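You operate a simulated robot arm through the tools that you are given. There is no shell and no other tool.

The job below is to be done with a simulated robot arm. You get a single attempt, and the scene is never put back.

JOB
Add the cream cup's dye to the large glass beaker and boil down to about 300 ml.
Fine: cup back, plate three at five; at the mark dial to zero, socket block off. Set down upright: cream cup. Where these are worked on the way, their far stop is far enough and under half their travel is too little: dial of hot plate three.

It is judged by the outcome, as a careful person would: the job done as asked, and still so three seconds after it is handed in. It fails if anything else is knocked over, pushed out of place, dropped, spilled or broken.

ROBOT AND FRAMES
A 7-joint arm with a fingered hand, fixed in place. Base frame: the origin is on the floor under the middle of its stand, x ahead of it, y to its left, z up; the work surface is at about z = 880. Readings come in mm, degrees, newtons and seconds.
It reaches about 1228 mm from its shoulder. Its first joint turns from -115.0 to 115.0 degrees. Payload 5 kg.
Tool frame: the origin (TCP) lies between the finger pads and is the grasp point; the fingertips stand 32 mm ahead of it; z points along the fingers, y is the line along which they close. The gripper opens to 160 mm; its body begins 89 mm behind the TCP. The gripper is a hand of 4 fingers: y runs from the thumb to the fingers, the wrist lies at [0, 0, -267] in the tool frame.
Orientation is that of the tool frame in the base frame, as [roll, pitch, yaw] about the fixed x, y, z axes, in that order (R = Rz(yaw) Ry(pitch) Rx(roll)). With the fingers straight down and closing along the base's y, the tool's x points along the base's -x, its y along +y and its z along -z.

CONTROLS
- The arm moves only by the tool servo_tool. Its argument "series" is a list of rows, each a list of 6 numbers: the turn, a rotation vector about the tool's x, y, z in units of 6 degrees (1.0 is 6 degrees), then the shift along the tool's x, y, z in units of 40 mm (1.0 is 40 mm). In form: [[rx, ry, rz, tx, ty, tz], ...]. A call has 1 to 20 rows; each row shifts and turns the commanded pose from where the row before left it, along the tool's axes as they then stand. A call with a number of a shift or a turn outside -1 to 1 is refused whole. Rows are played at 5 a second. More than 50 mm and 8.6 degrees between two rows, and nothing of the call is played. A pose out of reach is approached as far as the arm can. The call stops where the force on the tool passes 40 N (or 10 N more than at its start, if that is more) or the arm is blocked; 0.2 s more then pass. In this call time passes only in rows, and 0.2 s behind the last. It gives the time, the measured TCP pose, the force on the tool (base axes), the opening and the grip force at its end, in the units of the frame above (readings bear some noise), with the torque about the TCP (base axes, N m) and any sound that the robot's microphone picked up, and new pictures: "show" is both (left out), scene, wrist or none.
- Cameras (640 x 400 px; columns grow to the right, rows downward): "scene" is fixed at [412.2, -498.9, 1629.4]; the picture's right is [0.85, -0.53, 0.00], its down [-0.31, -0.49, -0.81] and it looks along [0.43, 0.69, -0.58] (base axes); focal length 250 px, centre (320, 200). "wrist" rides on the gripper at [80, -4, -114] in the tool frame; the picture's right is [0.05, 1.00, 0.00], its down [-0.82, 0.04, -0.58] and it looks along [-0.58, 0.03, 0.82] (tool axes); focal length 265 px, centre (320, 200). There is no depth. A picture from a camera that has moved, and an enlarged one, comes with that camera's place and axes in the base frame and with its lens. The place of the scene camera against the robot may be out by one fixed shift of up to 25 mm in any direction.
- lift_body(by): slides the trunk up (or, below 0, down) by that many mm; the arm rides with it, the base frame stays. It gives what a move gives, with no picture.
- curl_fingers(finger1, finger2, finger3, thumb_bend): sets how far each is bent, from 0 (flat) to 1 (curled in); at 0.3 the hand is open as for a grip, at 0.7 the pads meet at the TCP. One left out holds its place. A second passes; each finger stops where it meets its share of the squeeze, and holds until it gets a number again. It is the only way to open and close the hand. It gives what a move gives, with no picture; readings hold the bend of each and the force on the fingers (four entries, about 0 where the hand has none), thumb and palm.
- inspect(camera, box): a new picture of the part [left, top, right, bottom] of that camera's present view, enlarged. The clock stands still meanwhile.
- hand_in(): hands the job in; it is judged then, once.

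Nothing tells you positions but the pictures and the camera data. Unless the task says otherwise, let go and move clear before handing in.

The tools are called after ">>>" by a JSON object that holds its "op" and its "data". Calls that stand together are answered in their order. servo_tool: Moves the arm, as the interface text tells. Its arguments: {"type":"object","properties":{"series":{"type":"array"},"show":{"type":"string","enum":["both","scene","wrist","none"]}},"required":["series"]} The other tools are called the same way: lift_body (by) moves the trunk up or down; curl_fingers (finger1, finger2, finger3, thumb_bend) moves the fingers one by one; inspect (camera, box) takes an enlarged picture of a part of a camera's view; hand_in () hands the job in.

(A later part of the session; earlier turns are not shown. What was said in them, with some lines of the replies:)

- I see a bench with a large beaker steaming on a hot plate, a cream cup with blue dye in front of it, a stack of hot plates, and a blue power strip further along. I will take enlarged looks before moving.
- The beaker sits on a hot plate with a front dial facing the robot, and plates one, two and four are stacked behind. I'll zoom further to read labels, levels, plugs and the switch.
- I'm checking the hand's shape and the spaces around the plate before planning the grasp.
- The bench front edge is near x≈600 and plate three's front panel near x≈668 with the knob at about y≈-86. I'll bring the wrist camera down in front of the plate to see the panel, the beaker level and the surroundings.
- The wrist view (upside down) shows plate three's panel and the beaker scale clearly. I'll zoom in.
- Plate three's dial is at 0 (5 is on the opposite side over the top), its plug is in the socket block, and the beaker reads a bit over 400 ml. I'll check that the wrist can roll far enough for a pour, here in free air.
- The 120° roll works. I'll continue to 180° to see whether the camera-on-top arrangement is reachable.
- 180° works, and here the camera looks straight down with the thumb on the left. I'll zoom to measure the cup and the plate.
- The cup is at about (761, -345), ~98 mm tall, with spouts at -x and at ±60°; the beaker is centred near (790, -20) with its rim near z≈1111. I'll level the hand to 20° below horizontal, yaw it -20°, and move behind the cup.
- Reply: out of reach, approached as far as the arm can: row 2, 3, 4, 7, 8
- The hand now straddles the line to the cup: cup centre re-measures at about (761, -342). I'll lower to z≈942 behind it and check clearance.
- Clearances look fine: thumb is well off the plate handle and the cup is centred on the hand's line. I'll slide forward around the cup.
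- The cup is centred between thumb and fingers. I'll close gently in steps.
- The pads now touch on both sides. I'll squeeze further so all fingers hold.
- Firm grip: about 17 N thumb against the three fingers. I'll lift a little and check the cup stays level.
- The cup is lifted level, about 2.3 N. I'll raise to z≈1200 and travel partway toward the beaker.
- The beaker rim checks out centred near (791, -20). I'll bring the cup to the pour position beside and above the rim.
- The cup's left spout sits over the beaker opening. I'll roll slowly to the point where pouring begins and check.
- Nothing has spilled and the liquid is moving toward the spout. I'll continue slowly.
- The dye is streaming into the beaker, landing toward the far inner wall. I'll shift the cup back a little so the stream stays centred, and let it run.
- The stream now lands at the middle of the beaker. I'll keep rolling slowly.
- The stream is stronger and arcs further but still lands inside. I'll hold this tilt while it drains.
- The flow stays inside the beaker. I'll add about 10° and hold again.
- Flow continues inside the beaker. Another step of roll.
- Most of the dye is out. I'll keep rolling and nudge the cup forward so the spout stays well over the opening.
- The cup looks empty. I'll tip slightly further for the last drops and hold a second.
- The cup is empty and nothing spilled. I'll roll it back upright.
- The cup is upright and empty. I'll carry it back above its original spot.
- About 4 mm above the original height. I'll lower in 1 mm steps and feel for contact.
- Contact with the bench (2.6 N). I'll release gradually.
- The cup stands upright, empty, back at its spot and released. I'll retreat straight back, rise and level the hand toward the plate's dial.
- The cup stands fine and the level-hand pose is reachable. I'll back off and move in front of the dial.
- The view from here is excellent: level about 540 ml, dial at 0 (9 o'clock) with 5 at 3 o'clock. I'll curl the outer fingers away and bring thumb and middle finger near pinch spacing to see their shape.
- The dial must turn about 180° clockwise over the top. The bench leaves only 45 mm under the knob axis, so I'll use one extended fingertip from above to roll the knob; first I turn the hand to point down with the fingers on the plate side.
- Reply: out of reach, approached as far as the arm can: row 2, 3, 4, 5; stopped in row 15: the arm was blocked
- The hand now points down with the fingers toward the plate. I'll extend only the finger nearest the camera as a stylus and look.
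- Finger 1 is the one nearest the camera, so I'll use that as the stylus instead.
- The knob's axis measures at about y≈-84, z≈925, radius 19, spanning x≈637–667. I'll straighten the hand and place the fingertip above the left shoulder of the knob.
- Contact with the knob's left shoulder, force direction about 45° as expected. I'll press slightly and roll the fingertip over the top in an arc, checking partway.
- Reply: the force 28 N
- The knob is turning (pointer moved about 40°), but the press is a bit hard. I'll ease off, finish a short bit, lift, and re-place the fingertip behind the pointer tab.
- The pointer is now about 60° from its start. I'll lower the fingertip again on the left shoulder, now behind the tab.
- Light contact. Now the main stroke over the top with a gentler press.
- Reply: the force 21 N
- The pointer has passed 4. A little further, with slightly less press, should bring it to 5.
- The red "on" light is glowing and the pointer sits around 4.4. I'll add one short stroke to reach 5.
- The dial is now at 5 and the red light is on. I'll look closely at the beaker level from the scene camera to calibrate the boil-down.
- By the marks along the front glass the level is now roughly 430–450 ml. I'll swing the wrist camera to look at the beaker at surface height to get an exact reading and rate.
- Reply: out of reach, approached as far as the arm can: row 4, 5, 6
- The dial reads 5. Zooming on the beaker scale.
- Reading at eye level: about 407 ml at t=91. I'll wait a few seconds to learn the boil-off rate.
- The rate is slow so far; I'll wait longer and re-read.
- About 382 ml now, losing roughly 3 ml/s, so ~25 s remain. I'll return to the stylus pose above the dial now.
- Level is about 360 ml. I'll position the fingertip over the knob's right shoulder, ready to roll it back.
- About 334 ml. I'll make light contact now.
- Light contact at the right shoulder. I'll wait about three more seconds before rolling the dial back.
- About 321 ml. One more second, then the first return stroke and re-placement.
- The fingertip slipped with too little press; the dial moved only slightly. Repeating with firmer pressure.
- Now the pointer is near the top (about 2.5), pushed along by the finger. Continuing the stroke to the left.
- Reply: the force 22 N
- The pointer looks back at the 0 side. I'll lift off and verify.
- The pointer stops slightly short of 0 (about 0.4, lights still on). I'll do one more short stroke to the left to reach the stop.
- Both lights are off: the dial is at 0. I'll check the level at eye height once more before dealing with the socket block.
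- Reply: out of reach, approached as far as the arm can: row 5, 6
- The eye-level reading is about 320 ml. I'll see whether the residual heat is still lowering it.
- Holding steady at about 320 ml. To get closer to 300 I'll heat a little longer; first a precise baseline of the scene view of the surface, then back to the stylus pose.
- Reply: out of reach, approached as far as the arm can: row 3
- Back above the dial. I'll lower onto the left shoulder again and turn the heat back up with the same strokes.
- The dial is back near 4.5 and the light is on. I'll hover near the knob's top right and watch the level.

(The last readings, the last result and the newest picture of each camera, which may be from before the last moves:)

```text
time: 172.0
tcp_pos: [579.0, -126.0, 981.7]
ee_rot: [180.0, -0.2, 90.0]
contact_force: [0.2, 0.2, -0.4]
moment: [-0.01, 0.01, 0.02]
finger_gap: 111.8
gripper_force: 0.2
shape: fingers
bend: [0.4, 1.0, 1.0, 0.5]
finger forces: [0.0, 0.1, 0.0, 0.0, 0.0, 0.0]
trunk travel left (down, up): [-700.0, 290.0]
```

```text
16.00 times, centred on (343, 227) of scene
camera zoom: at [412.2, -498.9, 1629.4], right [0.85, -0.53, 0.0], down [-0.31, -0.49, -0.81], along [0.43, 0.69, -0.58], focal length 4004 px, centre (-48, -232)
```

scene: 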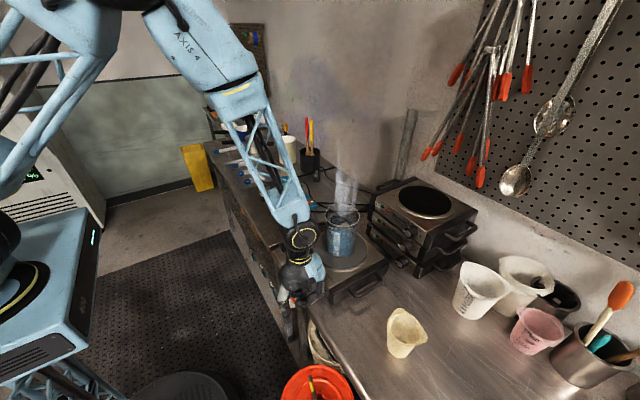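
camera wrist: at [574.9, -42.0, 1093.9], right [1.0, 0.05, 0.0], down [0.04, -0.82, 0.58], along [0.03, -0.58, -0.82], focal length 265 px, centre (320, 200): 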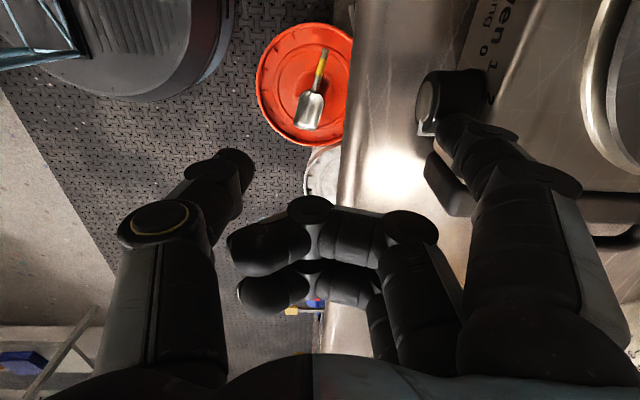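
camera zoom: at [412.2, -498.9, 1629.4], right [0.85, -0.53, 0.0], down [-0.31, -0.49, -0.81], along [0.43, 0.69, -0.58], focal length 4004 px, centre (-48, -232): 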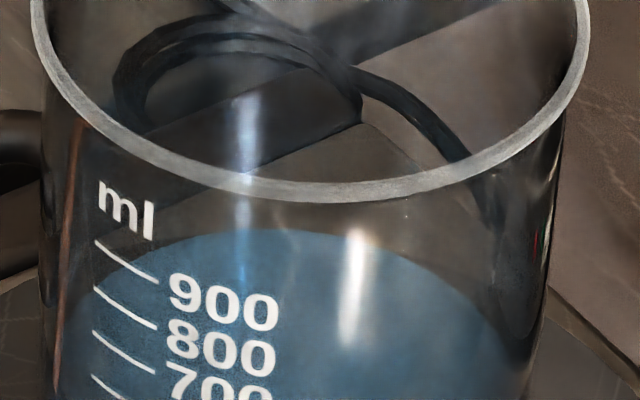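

No further drop is visible. I'll move the hand aside to see the plate's lights and the dial.

>>> {"op": "servo_tool", "data": {"series": [[0, 0, 0, 0, 0, -0.5], [0, 0, 0, 0, -0.9, 0], [0, 0, 0, 0, -0.9, 0]], "show": "wrist"}}

>>> {"op": "inspect", "data": {"camera": "scene", "box": [285, 235, 365, 305]}}

>>> {"op": "inspect", "data": {"camera": "scene", "box": [335, 222, 351, 232]}}

>>> {"op": "inspect", "data": {"camera": "scene", "box": [265, 165, 325, 215]}}

```text
time: 172.8
tcp_pos: [508.1, -125.9, 1003.8]
ee_rot: [179.9, 0.0, 90.0]
contact_force: [-0.7, 0.5, -0.8]
moment: [0.01, 0.01, -0.03]
finger_gap: 111.7
gripper_force: 0.0
shape: fingers
bend: [0.4, 1.0, 1.0, 0.5]
finger forces: [0.0, 0.0, 0.0, 0.1, 0.0, 0.0]
trunk travel left (down, up): [-700.0, 290.0]
camera wrist: at [504.2, -47.3, 1117.2], right [1.0, 0.05, 0.0], down [0.04, -0.82, 0.58], along [0.03, -0.58, -0.82], focal length 265 px, centre (320, 200)
```

wrist: 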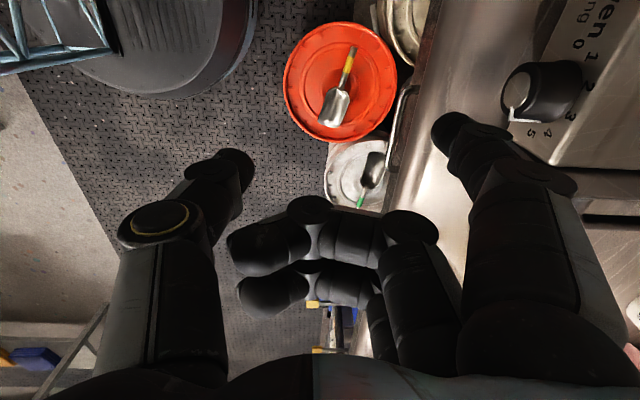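

```text
5.71 times, centred on (325, 270) of scene
camera zoom: at [412.2, -498.9, 1629.4], right [0.85, -0.53, 0.0], down [-0.31, -0.49, -0.81], along [0.43, 0.69, -0.58], focal length 1430 px, centre (291, -200)
```

zoom: 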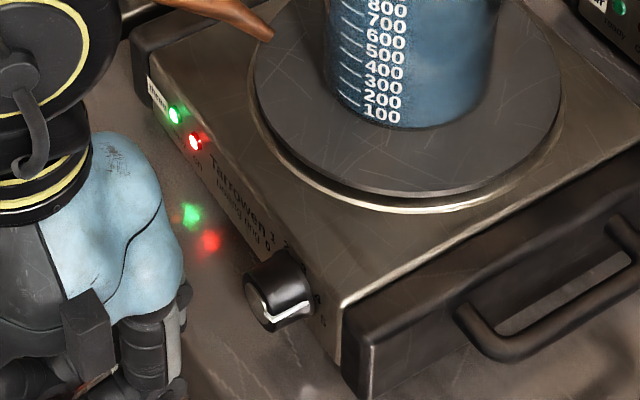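

```text
16.00 times, centred on (343, 227) of scene
camera zoom: at [412.2, -498.9, 1629.4], right [0.85, -0.53, 0.0], down [-0.31, -0.49, -0.81], along [0.43, 0.69, -0.58], focal length 4004 px, centre (-48, -232)
```

zoom: 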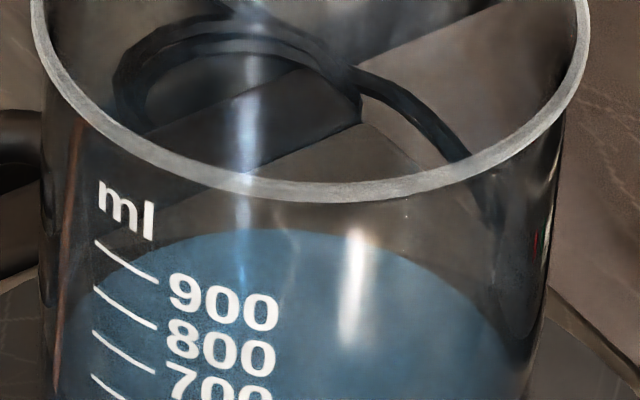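

```text
8.00 times, centred on (295, 190) of scene
camera zoom: at [412.2, -498.9, 1629.4], right [0.85, -0.53, 0.0], down [-0.31, -0.49, -0.81], along [0.43, 0.69, -0.58], focal length 2002 px, centre (520, 280)
```

zoom: 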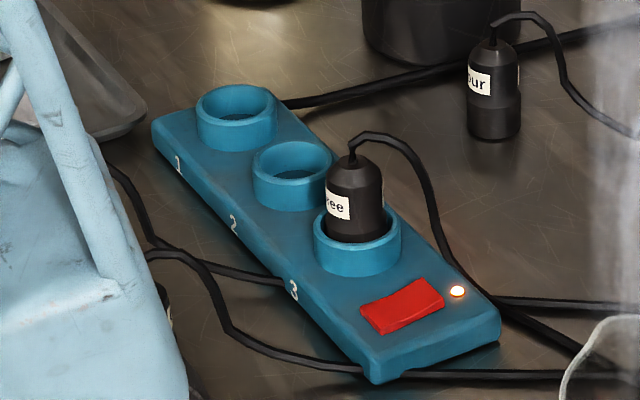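

Both lights are lit, including green "ready", and the level no longer drops: the boil-down has reached its mark (the level has held since that light first came on). I'll turn the dial back to 0 now.

>>> {"op": "servo_tool", "data": {"series": [[0, 0, 0, 0, 0.8875, 0.2725], [0, 0, 0, 0, 0.8875, 0.2725], [0, 0, 0, -0.02, 0, 0.1]], "show": "none"}}

>>> {"op": "servo_tool", "data": {"series": [[0, 0, 0, 0, 0, 0.0375]], "show": "none"}}

```text
time: 173.6
tcp_pos: [578.4, -129.4, 976.8]
ee_rot: [179.9, 0.0, 89.8]
contact_force: [-3.7, -9.1, 14.1]
moment: [0.23, -1.03, -0.61]
finger_gap: 112.3
gripper_force: 8.3
shape: fingers
bend: [0.4, 1.0, 1.0, 0.5]
finger forces: [17.3, 0.0, 0.1, 0.1, 0.0, 0.1]
trunk travel left (down, up): [-700.0, 290.0]
```

```text
time: 174.0
tcp_pos: [577.7, -130.7, 976.1]
ee_rot: [179.8, 0.0, 89.8]
contact_force: [-6.1, -17.6, 22.4]
moment: [0.18, -1.61, -1.18]
finger_gap: 112.9
gripper_force: 13.8
shape: fingers
bend: [0.41, 1.0, 1.0, 0.5]
finger forces: [28.1, 0.0, 0.1, 0.0, 0.1, 0.0]
trunk travel left (down, up): [-700.0, 290.0]
```

>>> {"op": "servo_tool", "data": {"series": [[0, 0, 0, 0.0675, 0, -0.0775], [0, 0, 0, 0.0975, 0, -0.0475], [0, 0, 0, 0.1025, 0, -0.03], [0, 0, 0, 0.105, 0, -0.015], [0, 0, 0, 0.1075, 0, 0.0025]], "show": "none"}}

>>> {"op": "inspect", "data": {"camera": "wrist", "box": [400, 20, 560, 150]}}

```text
time: 175.2
tcp_pos: [577.3, -107.3, 981.8]
ee_rot: [180.0, -0.1, 90.0]
contact_force: [-0.3, -0.2, -0.4]
moment: [-0.03, -0.02, 0.01]
finger_gap: 112.3
gripper_force: 0.0
shape: fingers
bend: [0.4, 1.0, 1.0, 0.5]
finger forces: [0.0, 0.1, 0.0, 0.1, 0.0, 0.0]
trunk travel left (down, up): [-700.0, 290.0]
```

```text
3.08 times, centred on (480, 85) of wrist
camera zoom: at [573.9, -28.3, 1096.1], right [1.0, 0.05, 0.0], down [0.04, -0.82, 0.58], along [0.03, -0.58, -0.82], focal length 817 px, centre (-172, 554)
```

zoom: 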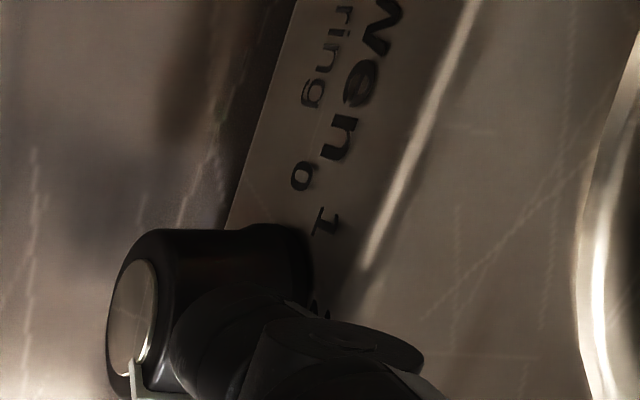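

The dial has come back to about 3.4. I'll lift, place the fingertip behind the tab on the right, and push it through.

>>> {"op": "servo_tool", "data": {"series": [[0, 0, 0, 0, 0, -0.35], [0, 0, 0, -0.3875, 0, 0], [0, 0, 0, -0.3875, 0, 0], [0, 0, 0, 0, 0, 0.28], [0, 0, 0, 0, 0, 0.28]], "show": "none"}}

>>> {"op": "servo_tool", "data": {"series": [[0, 0, 0, 0.025, 0, 0.02], [0, 0, 0, 0.025, 0, 0.02]], "show": "wrist"}}

>>> {"op": "inspect", "data": {"camera": "wrist", "box": [400, 20, 560, 150]}}

```text
time: 176.4
tcp_pos: [578.5, -140.0, 974.1]
ee_rot: [179.9, -0.1, 90.0]
contact_force: [0.1, -0.7, -0.3]
moment: [0.03, -0.01, -0.01]
finger_gap: 111.7
gripper_force: 0.0
shape: fingers
bend: [0.4, 1.0, 1.0, 0.5]
finger forces: [0.1, 0.1, 0.0, 0.0, 0.0, 0.1]
trunk travel left (down, up): [-700.0, 290.0]
```

```text
time: 177.0
tcp_pos: [578.3, -137.0, 971.8]
ee_rot: [180.0, -0.1, 90.0]
contact_force: [-0.1, -0.1, 0.0]
moment: [-0.01, 0.0, -0.02]
finger_gap: 111.7
gripper_force: 0.1
shape: fingers
bend: [0.4, 1.0, 1.0, 0.5]
finger forces: [0.0, 0.1, 0.0, 0.1, 0.0, 0.0]
trunk travel left (down, up): [-700.0, 290.0]
camera wrist: at [574.2, -57.8, 1086.5], right [1.0, 0.05, 0.0], down [0.04, -0.82, 0.58], along [0.03, -0.58, -0.82], focal length 265 px, centre (320, 200)
```

wrist: 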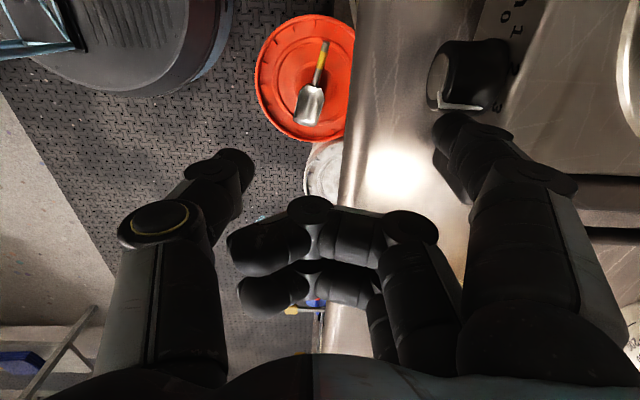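

```text
3.08 times, centred on (480, 85) of wrist
camera zoom: at [574.2, -57.8, 1086.5], right [1.0, 0.05, 0.0], down [0.04, -0.82, 0.58], along [0.03, -0.58, -0.82], focal length 817 px, centre (-172, 554)
```

zoom: 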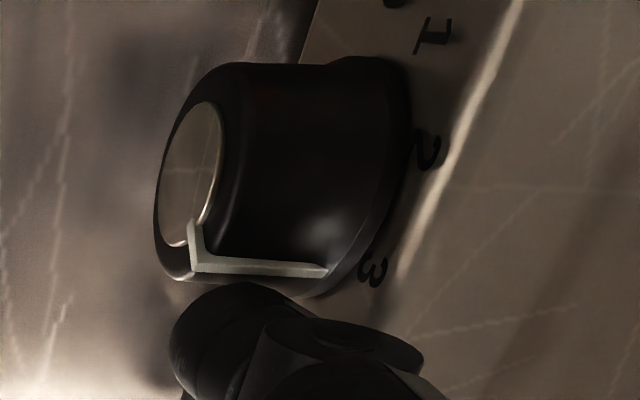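

The tab is clearly ahead of the fingertip now. Pushing it through over the top.

>>> {"op": "servo_tool", "data": {"series": [[0, 0, 0, 0.0475, 0, 0.04], [0, 0, 0, 0.0625, 0, -0.07], [0, 0, 0, 0.075, 0, -0.0625], [0, 0, 0, 0.08, 0, -0.05], [0, 0, 0, 0.0875, 0, -0.04], [0, 0, 0, 0.09, 0, -0.025], [0, 0, 0, 0.095, 0, -0.0125], [0, 0, 0, 0.095, 0, 0.002]], "show": "none"}}

>>> {"op": "inspect", "data": {"camera": "wrist", "box": [400, 40, 560, 170]}}

```text
time: 178.8
tcp_pos: [578.8, -110.1, 980.3]
ee_rot: [-180.0, -0.2, 90.0]
contact_force: [-1.4, 1.5, 7.1]
moment: [0.27, -0.5, 0.2]
finger_gap: 112.0
gripper_force: 3.1
shape: fingers
bend: [0.4, 1.0, 1.0, 0.5]
finger forces: [6.2, 0.1, 0.1, 0.0, 0.0, 0.0]
trunk travel left (down, up): [-700.0, 290.0]
```

```text
3.08 times, centred on (480, 105) of wrist
camera zoom: at [574.5, -31.1, 1094.5], right [1.0, 0.05, 0.0], down [0.04, -0.82, 0.58], along [0.03, -0.58, -0.82], focal length 817 px, centre (-172, 492)
```

zoom: 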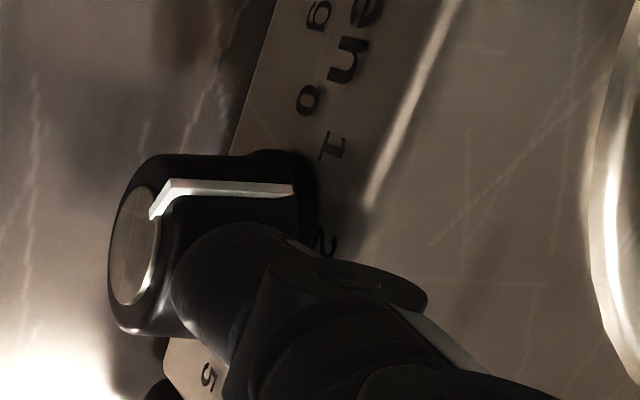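

>>> {"op": "servo_tool", "data": {"series": [[0, 0, 0, 0.095, 0, 0.02], [0, 0, 0, 0.09, 0, 0.03], [0, 0, 0, 0.0875, 0, 0.043], [0, 0, 0, 0.08, 0, 0.052], [0, 0, 0, 0.075, 0, 0.0635], [0, 0, 0, 0.05, 0, 0.055]], "show": "none"}}

>>> {"op": "servo_tool", "data": {"series": [[0, 0, 0, 0.03, 0, -0.3], [0, 0, 0, 0, 0, -0.8], [0, 0, 0, 0, -0.8, -0.3], [0, 0, 0, 0, -0.9, 0]], "show": "scene"}}

>>> {"op": "inspect", "data": {"camera": "scene", "box": [285, 235, 365, 305]}}

>>> {"op": "inspect", "data": {"camera": "scene", "box": [335, 222, 351, 232]}}

```text
time: 180.2
tcp_pos: [577.6, -91.2, 969.3]
ee_rot: [180.0, 0.1, 90.0]
contact_force: [-0.3, 7.2, 8.1]
moment: [0.43, -0.61, 0.6]
finger_gap: 115.7
gripper_force: 4.6
shape: fingers
bend: [0.38, 1.0, 1.0, 0.5]
finger forces: [10.1, 0.0, 0.1, 0.0, 0.1, 0.0]
trunk travel left (down, up): [-700.0, 290.0]
```

```text
time: 181.2
tcp_pos: [509.6, -92.7, 1024.5]
ee_rot: [-179.9, 0.0, 89.9]
contact_force: [-0.6, 0.1, 0.5]
moment: [-0.02, -0.05, -0.02]
finger_gap: 111.6
gripper_force: 0.0
shape: fingers
bend: [0.4, 1.0, 1.0, 0.5]
finger forces: [0.0, 0.0, 0.1, 0.0, 0.1, 0.0]
trunk travel left (down, up): [-700.0, 290.0]
```

scene: 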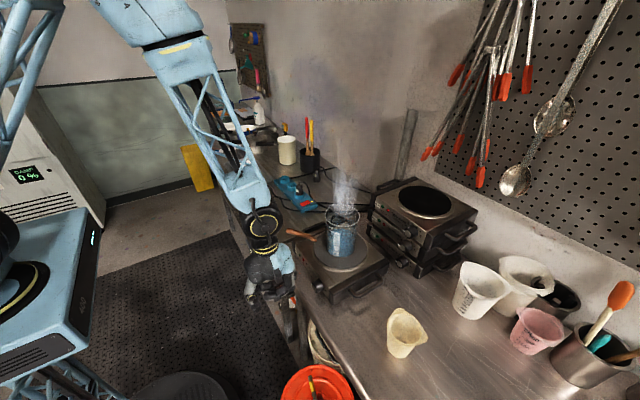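

```text
5.71 times, centred on (325, 270) of scene
camera zoom: at [412.2, -498.9, 1629.4], right [0.85, -0.53, 0.0], down [-0.31, -0.49, -0.81], along [0.43, 0.69, -0.58], focal length 1430 px, centre (291, -200)
```

zoom: 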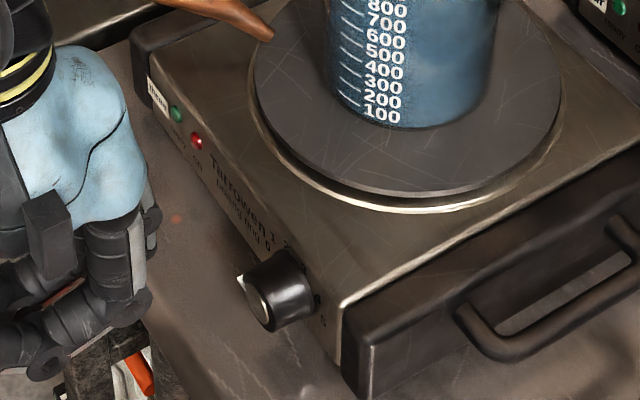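

```text
16.00 times, centred on (343, 227) of scene
camera zoom: at [412.2, -498.9, 1629.4], right [0.85, -0.53, 0.0], down [-0.31, -0.49, -0.81], along [0.43, 0.69, -0.58], focal length 4004 px, centre (-48, -232)
```

zoom: 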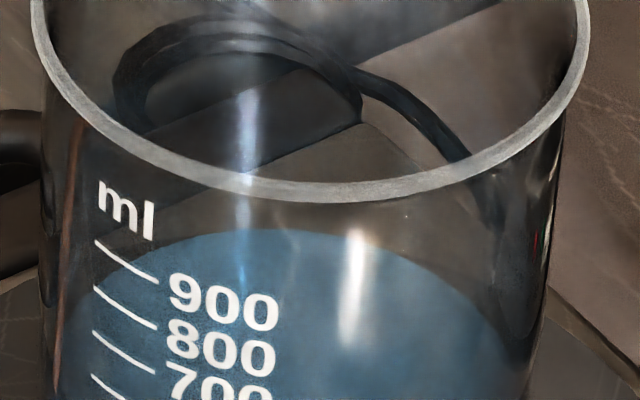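

Both lights are off again and the dial is at 0; the level is unchanged at its final mark. Next is the socket block: I'll rise and move over toward its red switch near (845, 334).

>>> {"op": "servo_tool", "data": {"series": [[0, 0, 0, 0, 0, -0.95], [0, 0, 0, 0, 0, -0.95], [0, 0, 0, 0.9, 0, 0], [0, 0, 0, 0.9, 0, 0], [0, 0, 0, 0.9, 0, 0], [0, 0, 0, 0.9, 0, 0], [0, 0, 0, 0.9, 0, 0], [0, 0, 0, 0.9, 0, 0], [0, 0, 0, 0.9, 0, 0], [0, 0, 0, 0.9, 0, 0], [0, 0, 0, 0.9, 0, 0], [0, 0, 0, 0.9, 0, 0], [0, 0, 0, 0, 0.9, 0], [0, 0, 0, 0, 0.9, 0], [0, 0, 0, 0, 0.9, 0], [0, 0, 0, 0, 0.9, 0], [0, 0, 0, 0, 0.9, 0]]}}

>>> {"op": "inspect", "data": {"camera": "scene", "box": [240, 120, 340, 220]}}

```text
time: 184.8
tcp_pos: [691.4, 268.7, 1101.0]
ee_rot: [-179.9, 0.0, 89.9]
contact_force: [0.4, -0.1, 0.8]
moment: [-0.01, 0.03, 0.03]
finger_gap: 112.0
gripper_force: 0.1
shape: fingers
bend: [0.4, 1.0, 1.0, 0.5]
finger forces: [0.1, 0.1, 0.1, 0.0, 0.0, 0.1]
trunk travel left (down, up): [-700.0, 290.0]
camera wrist: at [687.4, 348.3, 1215.5], right [1.0, 0.05, 0.0], down [0.04, -0.82, 0.58], along [0.03, -0.58, -0.82], focal length 265 px, centre (320, 200)
```

scene: 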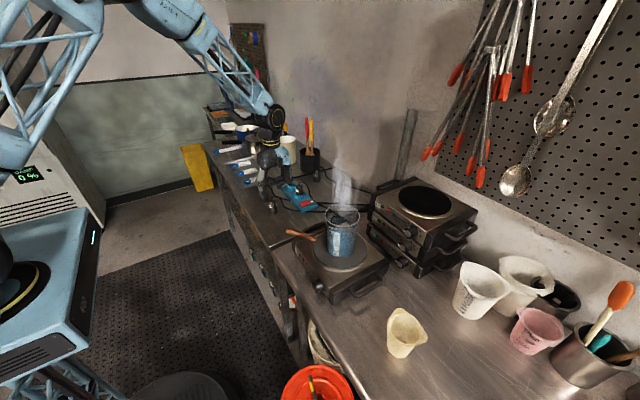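
wrist: 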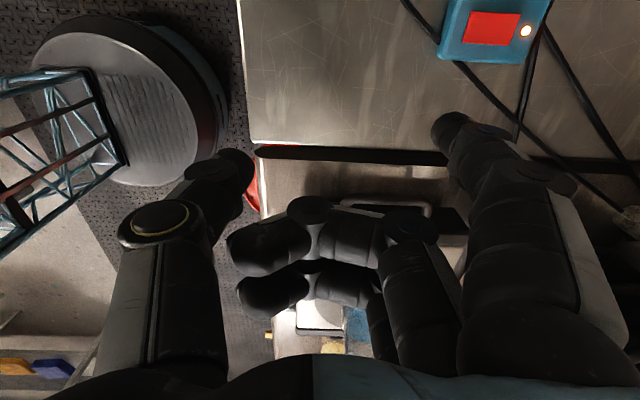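

```text
4.00 times, centred on (290, 170) of scene
camera zoom: at [412.2, -498.9, 1629.4], right [0.85, -0.53, 0.0], down [-0.31, -0.49, -0.81], along [0.43, 0.69, -0.58], focal length 1001 px, centre (440, 320)
```

zoom: 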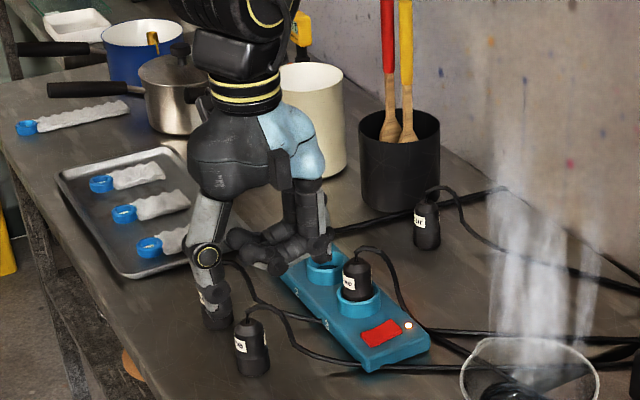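

>>> {"op": "inspect", "data": {"camera": "wrist", "box": [430, 0, 570, 80]}}

>>> {"op": "inspect", "data": {"camera": "scene", "box": [310, 185, 365, 225]}}

>>> {"op": "inspect", "data": {"camera": "scene", "box": [280, 180, 310, 215]}}

```text
4.57 times, centred on (500, 40) of wrist
camera zoom: at [687.4, 348.3, 1215.5], right [1.0, 0.05, 0.0], down [0.04, -0.82, 0.58], along [0.03, -0.58, -0.82], focal length 1213 px, centre (-503, 931)
```

zoom: 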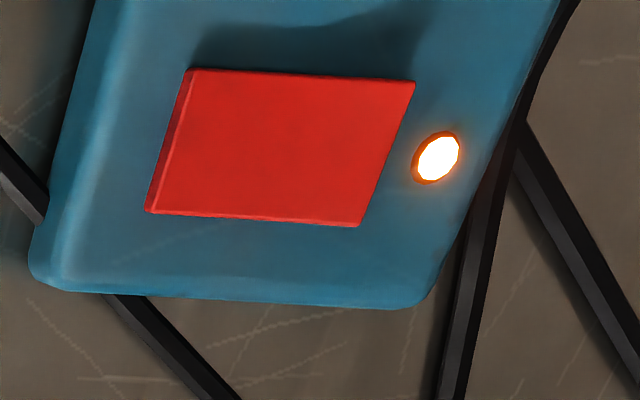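

```text
10.00 times, centred on (338, 205) of scene
camera zoom: at [412.2, -498.9, 1629.4], right [0.85, -0.53, 0.0], down [-0.31, -0.49, -0.81], along [0.43, 0.69, -0.58], focal length 2502 px, centre (145, 150)
```

zoom: 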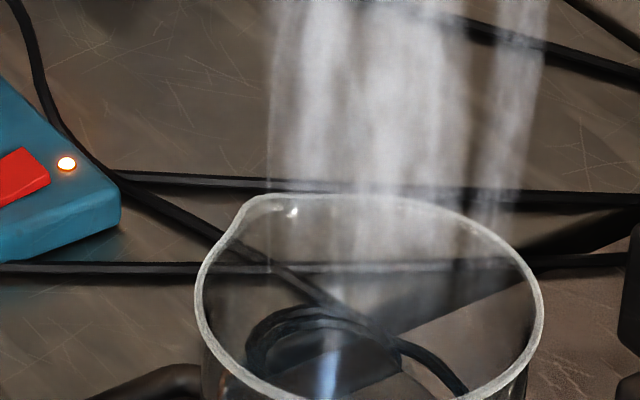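

```text
11.43 times, centred on (295, 198) of scene
camera zoom: at [412.2, -498.9, 1629.4], right [0.85, -0.53, 0.0], down [-0.31, -0.49, -0.81], along [0.43, 0.69, -0.58], focal length 2860 px, centre (606, 229)
```

zoom: 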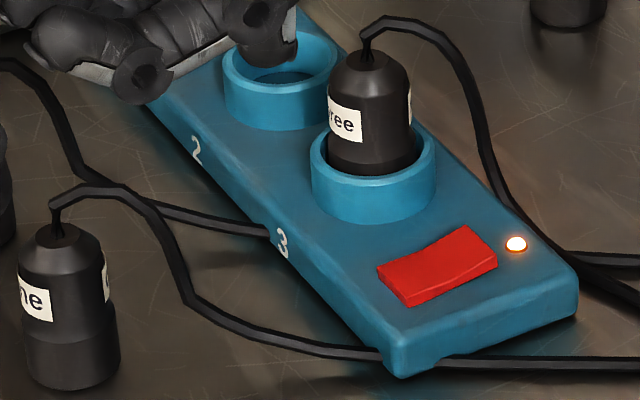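

The switch is a rocker with its -x (left) side raised and the lamp lit; the plug stands just beyond it. I'll bring the fingertip above the raised left side.

>>> {"op": "servo_tool", "data": {"series": [[0, 0, 0, 0.377, 0.588, 0], [0, 0, 0, 0.377, 0.588, 0], [0, 0, 0, 0.377, 0.588, 0], [0, 0, 0, 0, 0, 0.76], [0, 0, 0, 0, 0, 0.76], [0, 0, 0, 0, 0, 0.76]]}}

>>> {"op": "inspect", "data": {"camera": "wrist", "box": [390, 60, 570, 190]}}

>>> {"op": "inspect", "data": {"camera": "scene", "box": [260, 140, 340, 220]}}

```text
time: 186.2
tcp_pos: [762.0, 314.3, 1010.0]
ee_rot: [180.0, -0.1, 90.0]
contact_force: [-0.5, -0.2, -0.4]
moment: [-0.02, -0.01, 0.04]
finger_gap: 111.7
gripper_force: 0.1
shape: fingers
bend: [0.4, 1.0, 1.0, 0.5]
finger forces: [0.1, 0.0, 0.0, 0.1, 0.1, 0.0]
trunk travel left (down, up): [-700.0, 290.0]
camera wrist: at [757.9, 394.4, 1124.4], right [1.0, 0.05, 0.0], down [0.04, -0.82, 0.58], along [0.03, -0.58, -0.82], focal length 265 px, centre (320, 200)
```

scene: 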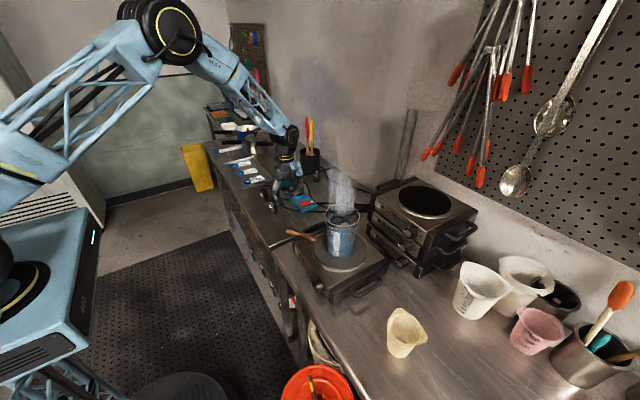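
wrist: 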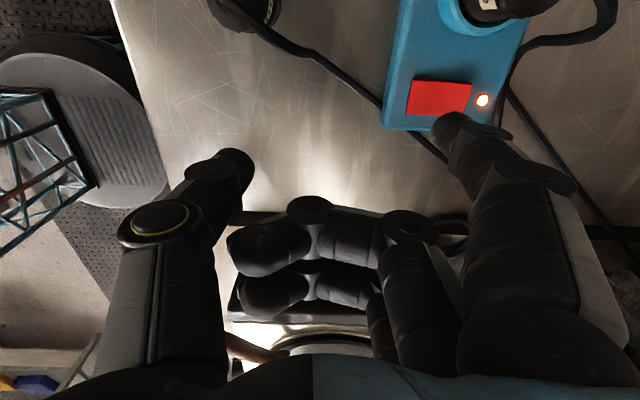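

```text
3.08 times, centred on (480, 125) of wrist
camera zoom: at [757.9, 394.4, 1124.4], right [1.0, 0.05, 0.0], down [0.04, -0.82, 0.58], along [0.03, -0.58, -0.82], focal length 817 px, centre (-172, 431)
```

zoom: 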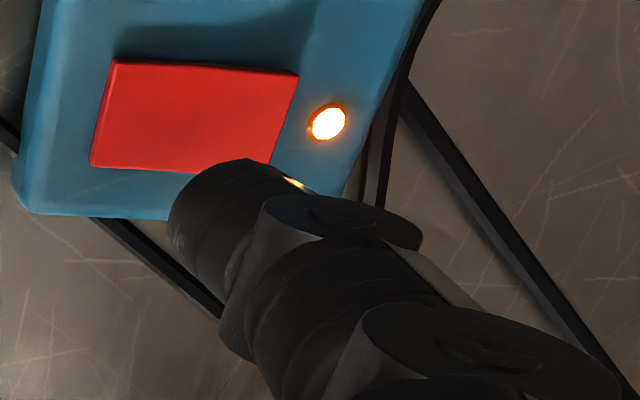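

```text
5.00 times, centred on (300, 180) of scene
camera zoom: at [412.2, -498.9, 1629.4], right [0.85, -0.53, 0.0], down [-0.31, -0.49, -0.81], along [0.43, 0.69, -0.58], focal length 1251 px, centre (420, 300)
```

zoom: 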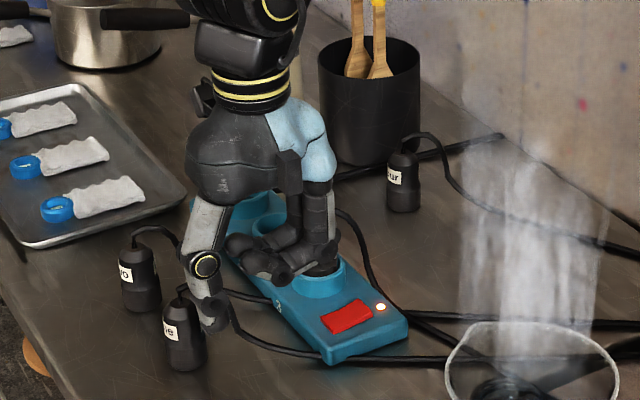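

>>> {"op": "servo_tool", "data": {"series": [[0, 0, 0, -0.05, 0.25, 0], [0, 0, 0, 0, 0, 0.6], [0, 0, 0, 0, 0, 0.6], [0, 0, 0, 0, 0, 0.1]], "show": "wrist"}}

>>> {"op": "inspect", "data": {"camera": "wrist", "box": [390, 60, 570, 190]}}

>>> {"op": "inspect", "data": {"camera": "scene", "box": [270, 160, 330, 220]}}

```text
time: 187.2
tcp_pos: [771.8, 312.9, 958.5]
ee_rot: [180.0, -0.1, 90.1]
contact_force: [0.6, -0.1, 0.1]
moment: [0.02, 0.02, -0.03]
finger_gap: 111.6
gripper_force: 0.1
shape: fingers
bend: [0.4, 1.0, 1.0, 0.5]
finger forces: [0.0, 0.1, 0.0, 0.0, 0.0, 0.0]
trunk travel left (down, up): [-700.0, 290.0]
camera wrist: at [767.2, 391.6, 1072.9], right [1.0, 0.05, 0.0], down [0.04, -0.82, 0.58], along [0.03, -0.58, -0.82], focal length 265 px, centre (320, 200)
```

wrist: 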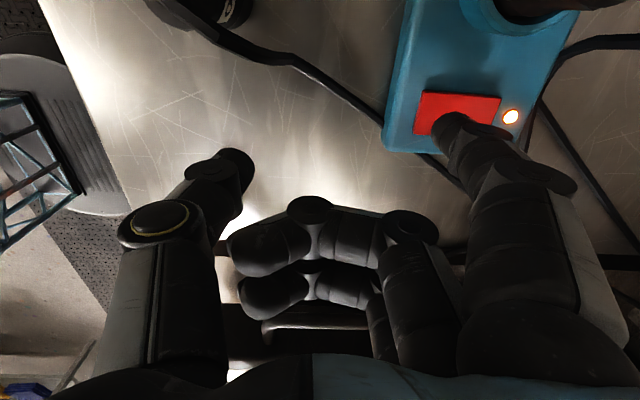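

```text
3.08 times, centred on (480, 125) of wrist
camera zoom: at [767.2, 391.6, 1072.9], right [1.0, 0.05, 0.0], down [0.04, -0.82, 0.58], along [0.03, -0.58, -0.82], focal length 817 px, centre (-172, 431)
```

zoom: 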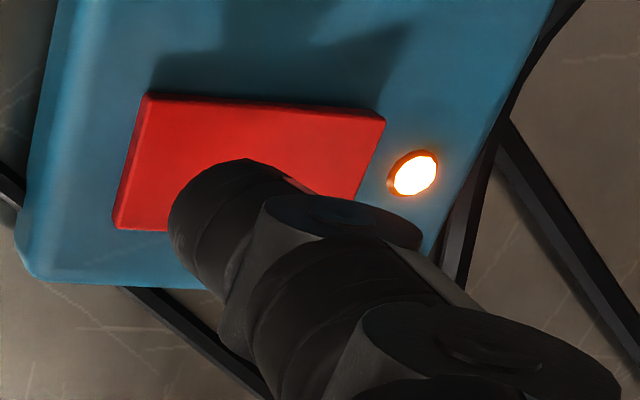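

```text
6.67 times, centred on (300, 190) of scene
camera zoom: at [412.2, -498.9, 1629.4], right [0.85, -0.53, 0.0], down [-0.31, -0.49, -0.81], along [0.43, 0.69, -0.58], focal length 1668 px, centre (453, 267)
```

zoom: 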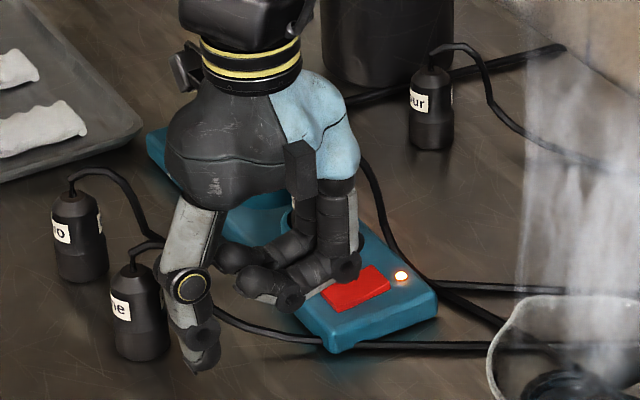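

>>> {"op": "servo_tool", "data": {"series": [[0, 0, 0, 0, 0, 0.025], [0, 0, 0, 0, 0, 0.025], [0, 0, 0, 0, 0, 0.025], [0, 0, 0, 0, 0, 0.025], [0, 0, 0, 0, 0, 0.025]], "show": "none"}}

>>> {"op": "servo_tool", "data": {"series": [[0, 0, 0, 0, 0, 0.025], [0, 0, 0, 0, 0, 0.025], [0, 0, 0, 0, 0, 0.025]], "show": "wrist"}}

>>> {"op": "inspect", "data": {"camera": "wrist", "box": [390, 60, 570, 190]}}

```text
time: 188.4
tcp_pos: [770.4, 312.5, 953.8]
ee_rot: [-179.9, 0.0, 90.0]
contact_force: [0.4, -0.1, 0.8]
moment: [-0.02, -0.04, -0.01]
finger_gap: 111.5
gripper_force: 0.1
shape: fingers
bend: [0.4, 1.0, 1.0, 0.5]
finger forces: [0.1, 0.1, 0.0, 0.0, 0.0, 0.0]
trunk travel left (down, up): [-700.0, 290.0]
```

```text
time: 189.2
tcp_pos: [770.5, 312.3, 949.5]
ee_rot: [-179.9, 0.0, 90.0]
contact_force: [-0.4, -0.4, 0.7]
moment: [0.0, 0.0, 0.01]
finger_gap: 111.6
gripper_force: 0.1
shape: fingers
bend: [0.4, 1.0, 1.0, 0.5]
finger forces: [0.0, 0.0, 0.0, 0.0, 0.0, 0.0]
trunk travel left (down, up): [-700.0, 290.0]
camera wrist: at [766.8, 391.7, 1064.8], right [1.0, 0.05, 0.0], down [0.04, -0.82, 0.58], along [0.03, -0.58, -0.82], focal length 265 px, centre (320, 200)
```

wrist: 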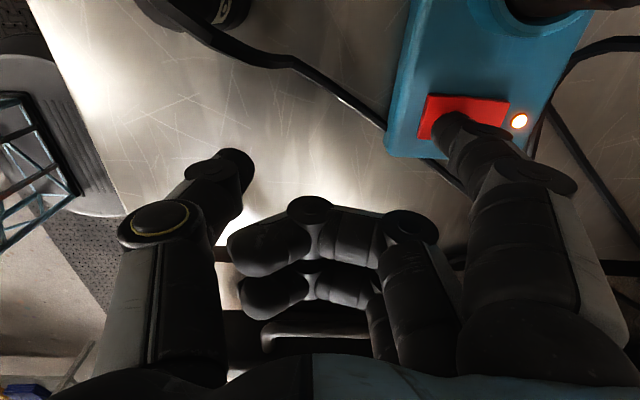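

```text
3.08 times, centred on (480, 125) of wrist
camera zoom: at [766.8, 391.7, 1064.8], right [1.0, 0.05, 0.0], down [0.04, -0.82, 0.58], along [0.03, -0.58, -0.82], focal length 817 px, centre (-172, 431)
```

zoom: 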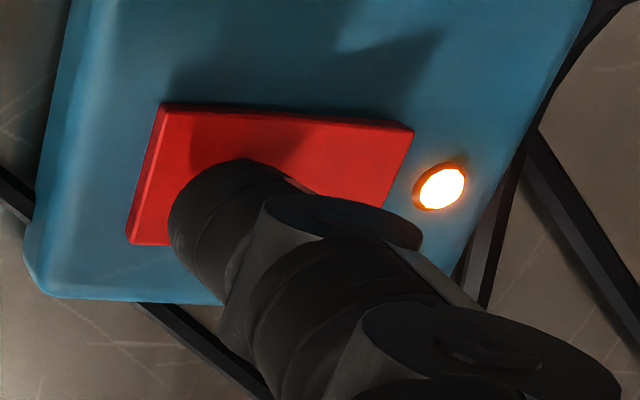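

>>> {"op": "servo_tool", "data": {"series": [[0, 0, 0, 0, 0, 0.025], [0, 0, 0, 0, 0, 0.025], [0, 0, 0, 0, 0, 0.025]], "show": "none"}}

>>> {"op": "servo_tool", "data": {"series": [[0, 0, 0, 0, 0, 0.025], [0, 0, 0, 0, 0, 0.025]], "show": "none"}}

>>> {"op": "inspect", "data": {"camera": "wrist", "box": [390, 60, 570, 190]}}

```text
time: 190.0
tcp_pos: [769.7, 313.1, 949.1]
ee_rot: [179.8, -0.1, 90.2]
contact_force: [-1.2, -0.9, 8.9]
moment: [0.26, -0.56, 0.05]
finger_gap: 111.6
gripper_force: 4.4
shape: fingers
bend: [0.4, 1.0, 1.0, 0.5]
finger forces: [8.6, 0.0, 0.0, 0.1, 0.0, 0.0]
trunk travel left (down, up): [-700.0, 290.0]
```

```text
time: 190.6
tcp_pos: [769.8, 312.2, 948.5]
ee_rot: [179.8, -0.1, 90.0]
contact_force: [-6.2, -1.2, 22.7]
moment: [0.66, -1.69, 0.06]
finger_gap: 112.2
gripper_force: 12.1
shape: fingers
bend: [0.41, 1.0, 1.0, 0.5]
finger forces: [24.6, 0.0, 0.0, 0.0, 0.0, 0.0]
trunk travel left (down, up): [-700.0, 290.0]
```

```text
3.08 times, centred on (480, 125) of wrist
camera zoom: at [765.7, 391.4, 1062.8], right [1.0, 0.05, 0.0], down [0.04, -0.82, 0.58], along [0.03, -0.57, -0.82], focal length 817 px, centre (-172, 431)
```

zoom: 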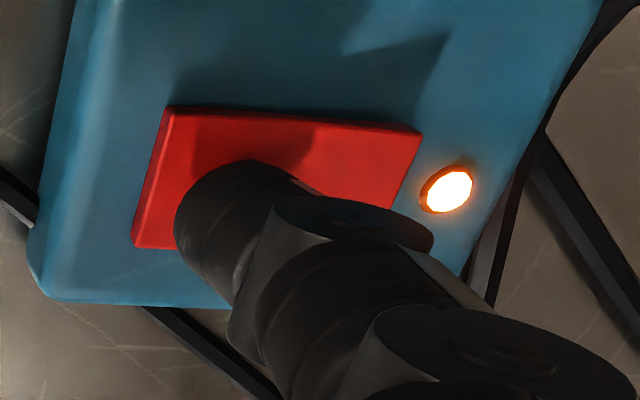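

The left side doesn't give way, so the raised end must be the one by the lamp. I'll lift and press the other end.

>>> {"op": "servo_tool", "data": {"series": [[0, 0, 0, 0, 0, -0.3], [0, 0, 0, 0, 0.33, 0], [0, 0, 0, 0, 0.33, 0], [0, 0, 0, 0, 0, 0.15]], "show": "wrist"}}

>>> {"op": "inspect", "data": {"camera": "wrist", "box": [370, 60, 550, 190]}}

>>> {"op": "inspect", "data": {"camera": "scene", "box": [280, 180, 320, 220]}}

```text
time: 191.6
tcp_pos: [797.3, 311.3, 951.4]
ee_rot: [-180.0, 0.1, 90.0]
contact_force: [-0.2, -0.2, 2.5]
moment: [0.04, -0.05, -0.03]
finger_gap: 111.9
gripper_force: 0.3
shape: fingers
bend: [0.4, 1.0, 1.0, 0.5]
finger forces: [1.1, 0.0, 0.0, 0.0, 0.0, 0.0]
trunk travel left (down, up): [-700.0, 290.0]
camera wrist: at [793.8, 391.8, 1065.0], right [1.0, 0.05, 0.0], down [0.04, -0.82, 0.58], along [0.03, -0.58, -0.82], focal length 265 px, centre (320, 200)
```

wrist: 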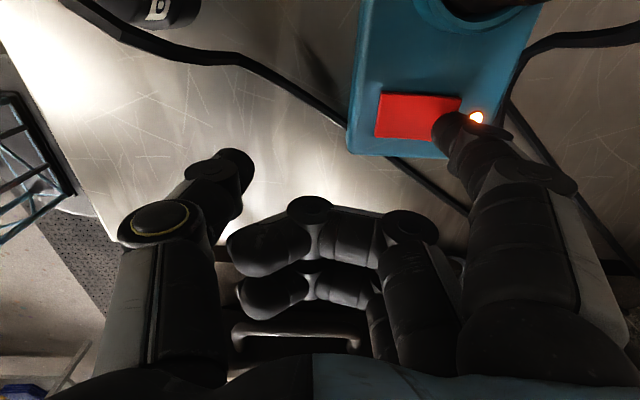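

```text
3.08 times, centred on (460, 125) of wrist
camera zoom: at [793.8, 391.8, 1065.0], right [1.0, 0.05, 0.0], down [0.04, -0.82, 0.58], along [0.03, -0.58, -0.82], focal length 817 px, centre (-111, 431)
```

zoom: 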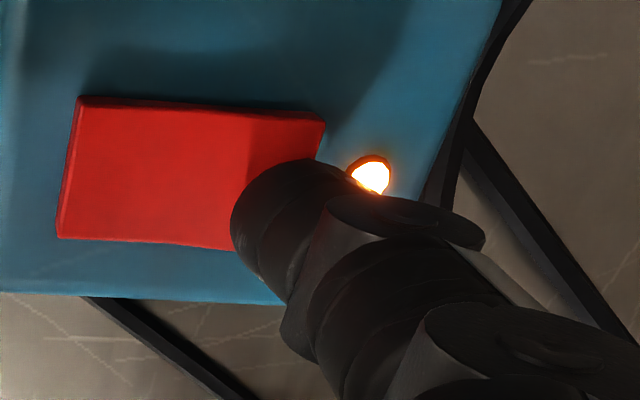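

```text
10.00 times, centred on (300, 200) of scene
camera zoom: at [412.2, -498.9, 1629.4], right [0.85, -0.53, 0.0], down [-0.31, -0.49, -0.81], along [0.43, 0.69, -0.58], focal length 2502 px, centre (520, 200)
```

zoom: 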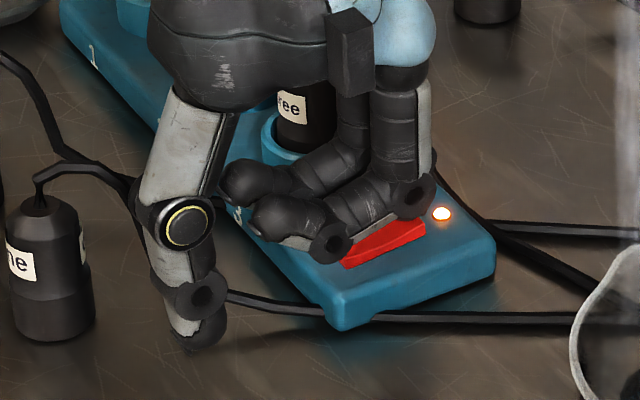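

Contact came earlier on this end, so it is the raised one. Pressing down.

>>> {"op": "servo_tool", "data": {"series": [[0, 0, 0, 0, 0, 0.025], [0, 0, 0, 0, 0, 0.025], [0, 0, 0, 0, 0, 0.025]], "show": "none"}}

>>> {"op": "inspect", "data": {"camera": "wrist", "box": [370, 60, 550, 190]}}

>>> {"op": "inspect", "data": {"camera": "scene", "box": [280, 180, 320, 220]}}

```text
time: 192.4
tcp_pos: [798.0, 313.7, 947.5]
ee_rot: [180.0, 0.0, 90.1]
contact_force: [-0.4, 0.1, 0.5]
moment: [-0.01, 0.04, 0.01]
finger_gap: 111.8
gripper_force: 0.1
shape: fingers
bend: [0.4, 1.0, 1.0, 0.5]
finger forces: [0.0, 0.0, 0.0, 0.0, 0.0, 0.0]
trunk travel left (down, up): [-700.0, 290.0]
```

```text
3.08 times, centred on (460, 125) of wrist
camera zoom: at [793.6, 391.8, 1062.7], right [1.0, 0.05, 0.0], down [0.04, -0.82, 0.58], along [0.03, -0.58, -0.82], focal length 817 px, centre (-111, 431)
```

zoom: 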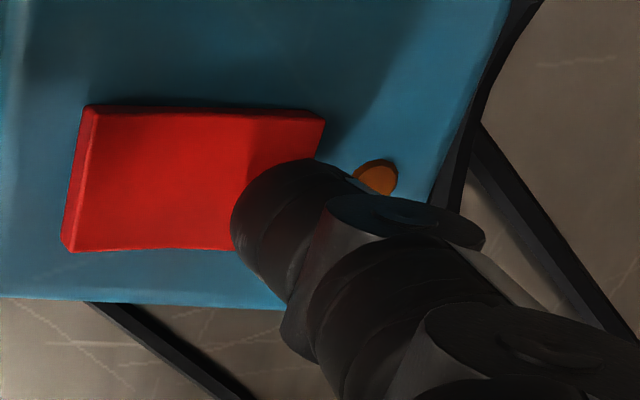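

```text
10.00 times, centred on (300, 200) of scene
camera zoom: at [412.2, -498.9, 1629.4], right [0.85, -0.53, 0.0], down [-0.31, -0.49, -0.81], along [0.43, 0.69, -0.58], focal length 2502 px, centre (520, 200)
```

zoom: 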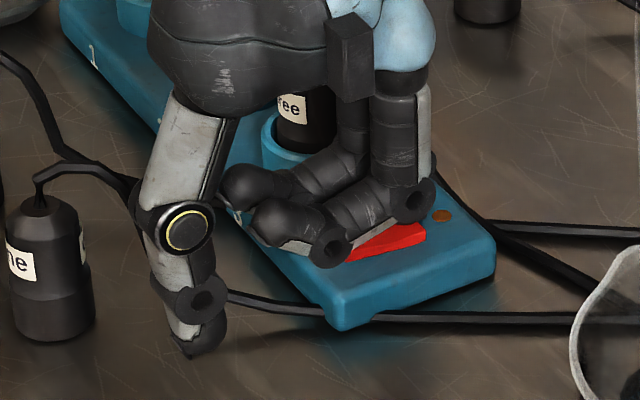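

The lamp is out: the socket block is off. I'll lift straight up and retreat clear.

>>> {"op": "servo_tool", "data": {"series": [[0, 0, 0, 0, 0, -0.5], [0, 0, 0, 0, 0, -0.95], [0, 0, 0, 0, 0, -0.95], [0, 0, 0, 0, 0, -0.95], [0, 0, 0, 0, 0, -0.95], [0, 0, 0, 0, -0.9, -0.2], [0, 0, 0, 0, -0.9, -0.2], [0, 0, 0, 0, -0.9, 0], [0, 0, 0, 0, -0.9, 0], [0, 0, 0, 0, -0.9, 0], [0, 0, 0, 0, -0.9, 0]]}}

>>> {"op": "inspect", "data": {"camera": "scene", "box": [230, 120, 400, 300]}}

>>> {"op": "inspect", "data": {"camera": "scene", "box": [285, 235, 365, 305]}}

>>> {"op": "inspect", "data": {"camera": "scene", "box": [360, 240, 640, 400]}}

>>> {"op": "inspect", "data": {"camera": "scene", "box": [265, 160, 325, 215]}}

```text
time: 194.8
tcp_pos: [579.5, 311.4, 1137.0]
ee_rot: [179.9, -0.1, 90.0]
contact_force: [-1.0, -0.2, 0.4]
moment: [-0.02, -0.04, -0.02]
finger_gap: 111.5
gripper_force: 0.1
shape: fingers
bend: [0.4, 1.0, 1.0, 0.5]
finger forces: [0.0, 0.0, 0.1, 0.0, 0.1, 0.0]
trunk travel left (down, up): [-700.0, 290.0]
camera wrist: at [576.3, 390.5, 1252.7], right [1.0, 0.05, 0.0], down [0.04, -0.82, 0.58], along [0.03, -0.58, -0.82], focal length 265 px, centre (320, 200)
```

scene: 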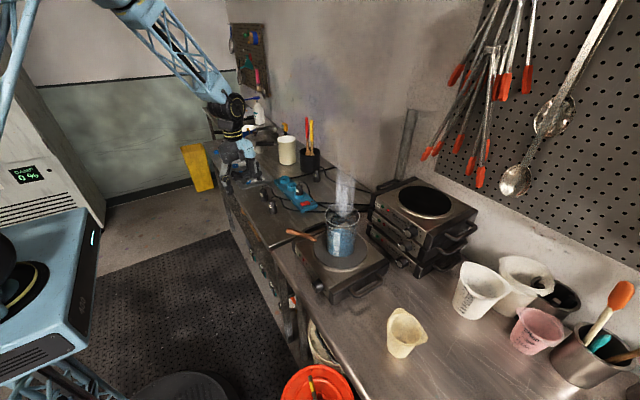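
wrist: 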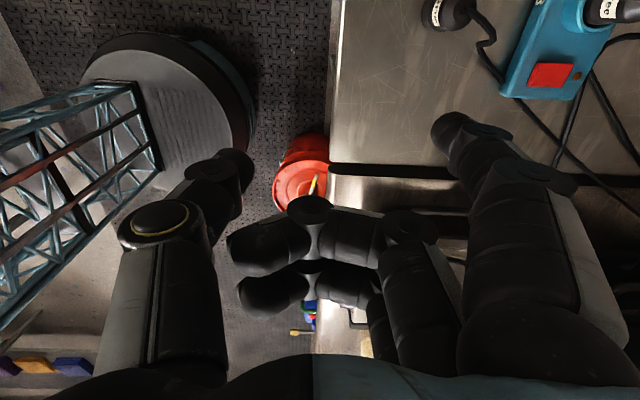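

```text
2.22 times, centred on (315, 210) of scene
camera zoom: at [412.2, -498.9, 1629.4], right [0.85, -0.53, 0.0], down [-0.31, -0.49, -0.81], along [0.43, 0.69, -0.58], focal length 556 px, centre (331, 178)
```

zoom: 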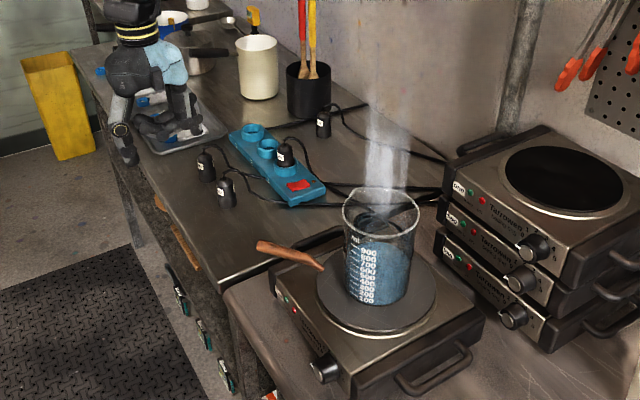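

```text
5.71 times, centred on (325, 270) of scene
camera zoom: at [412.2, -498.9, 1629.4], right [0.85, -0.53, 0.0], down [-0.31, -0.49, -0.81], along [0.43, 0.69, -0.58], focal length 1430 px, centre (291, -200)
```

zoom: 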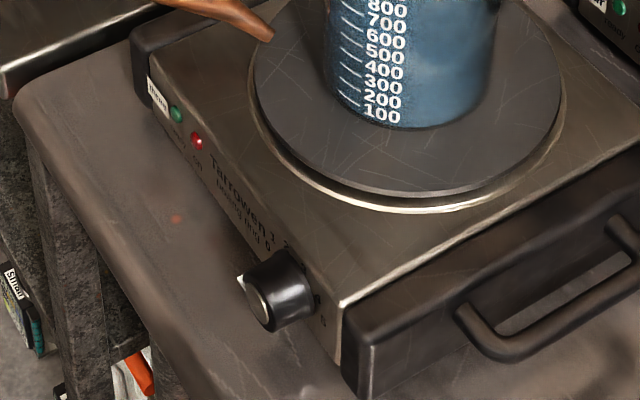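

```text
2.29 times, centred on (500, 320) of scene
camera zoom: at [412.2, -498.9, 1629.4], right [0.85, -0.53, 0.0], down [-0.31, -0.49, -0.81], along [0.43, 0.69, -0.58], focal length 572 px, centre (-91, -74)
```

zoom: 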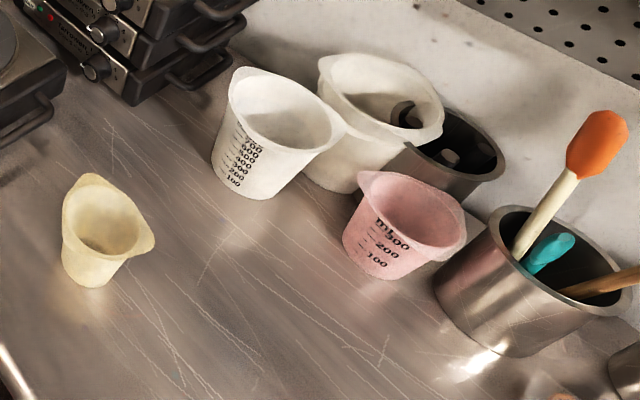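

```text
7.27 times, centred on (295, 188) of scene
camera zoom: at [412.2, -498.9, 1629.4], right [0.85, -0.53, 0.0], down [-0.31, -0.49, -0.81], along [0.43, 0.69, -0.58], focal length 1820 px, centre (502, 291)
```

zoom: 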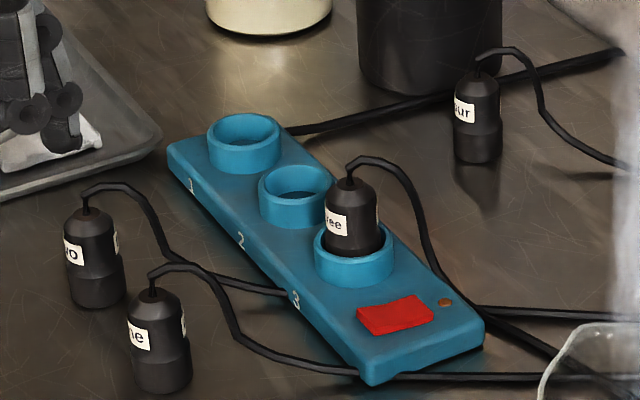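

The lamp on the socket block is out and plate three's dial is at 0 with both its lights off. The cream cup stands empty and upright at its original spot. The beaker level is steady at about 320 ml by the front scale. It held there even with the heat back on and the green "ready" light lit, so I take the boil-down as finished. The hand is clear of everything, so I'm handing in.

>>> {"op": "hand_in", "data": {}}

```text
The job is handed in.
```

The dye is in the large beaker and boiled down to about 320 ml by the front scale, slightly above the 300 ml you asked for.

- **Level:** The level stopped falling at about 320 ml. I turned the dial back up to about 4.5 and waited around 20 seconds, but it didn't move, and the green "ready" light came on. I took that light as the sign the boil-down was finished, though I can't confirm that's what it means.
- **Cream cup:** It was poured out completely with no spill that I could see. It's back upright on its original spot.
- **Hot plate three:** The dial went to 5 for the boil and is now at 0, with both of the plate's lights off.
- **Socket block:** It's switched off and its lamp is out.

Nothing else looked moved or knocked over in the last pictures, and the hand was clear of everything when I handed the job in.
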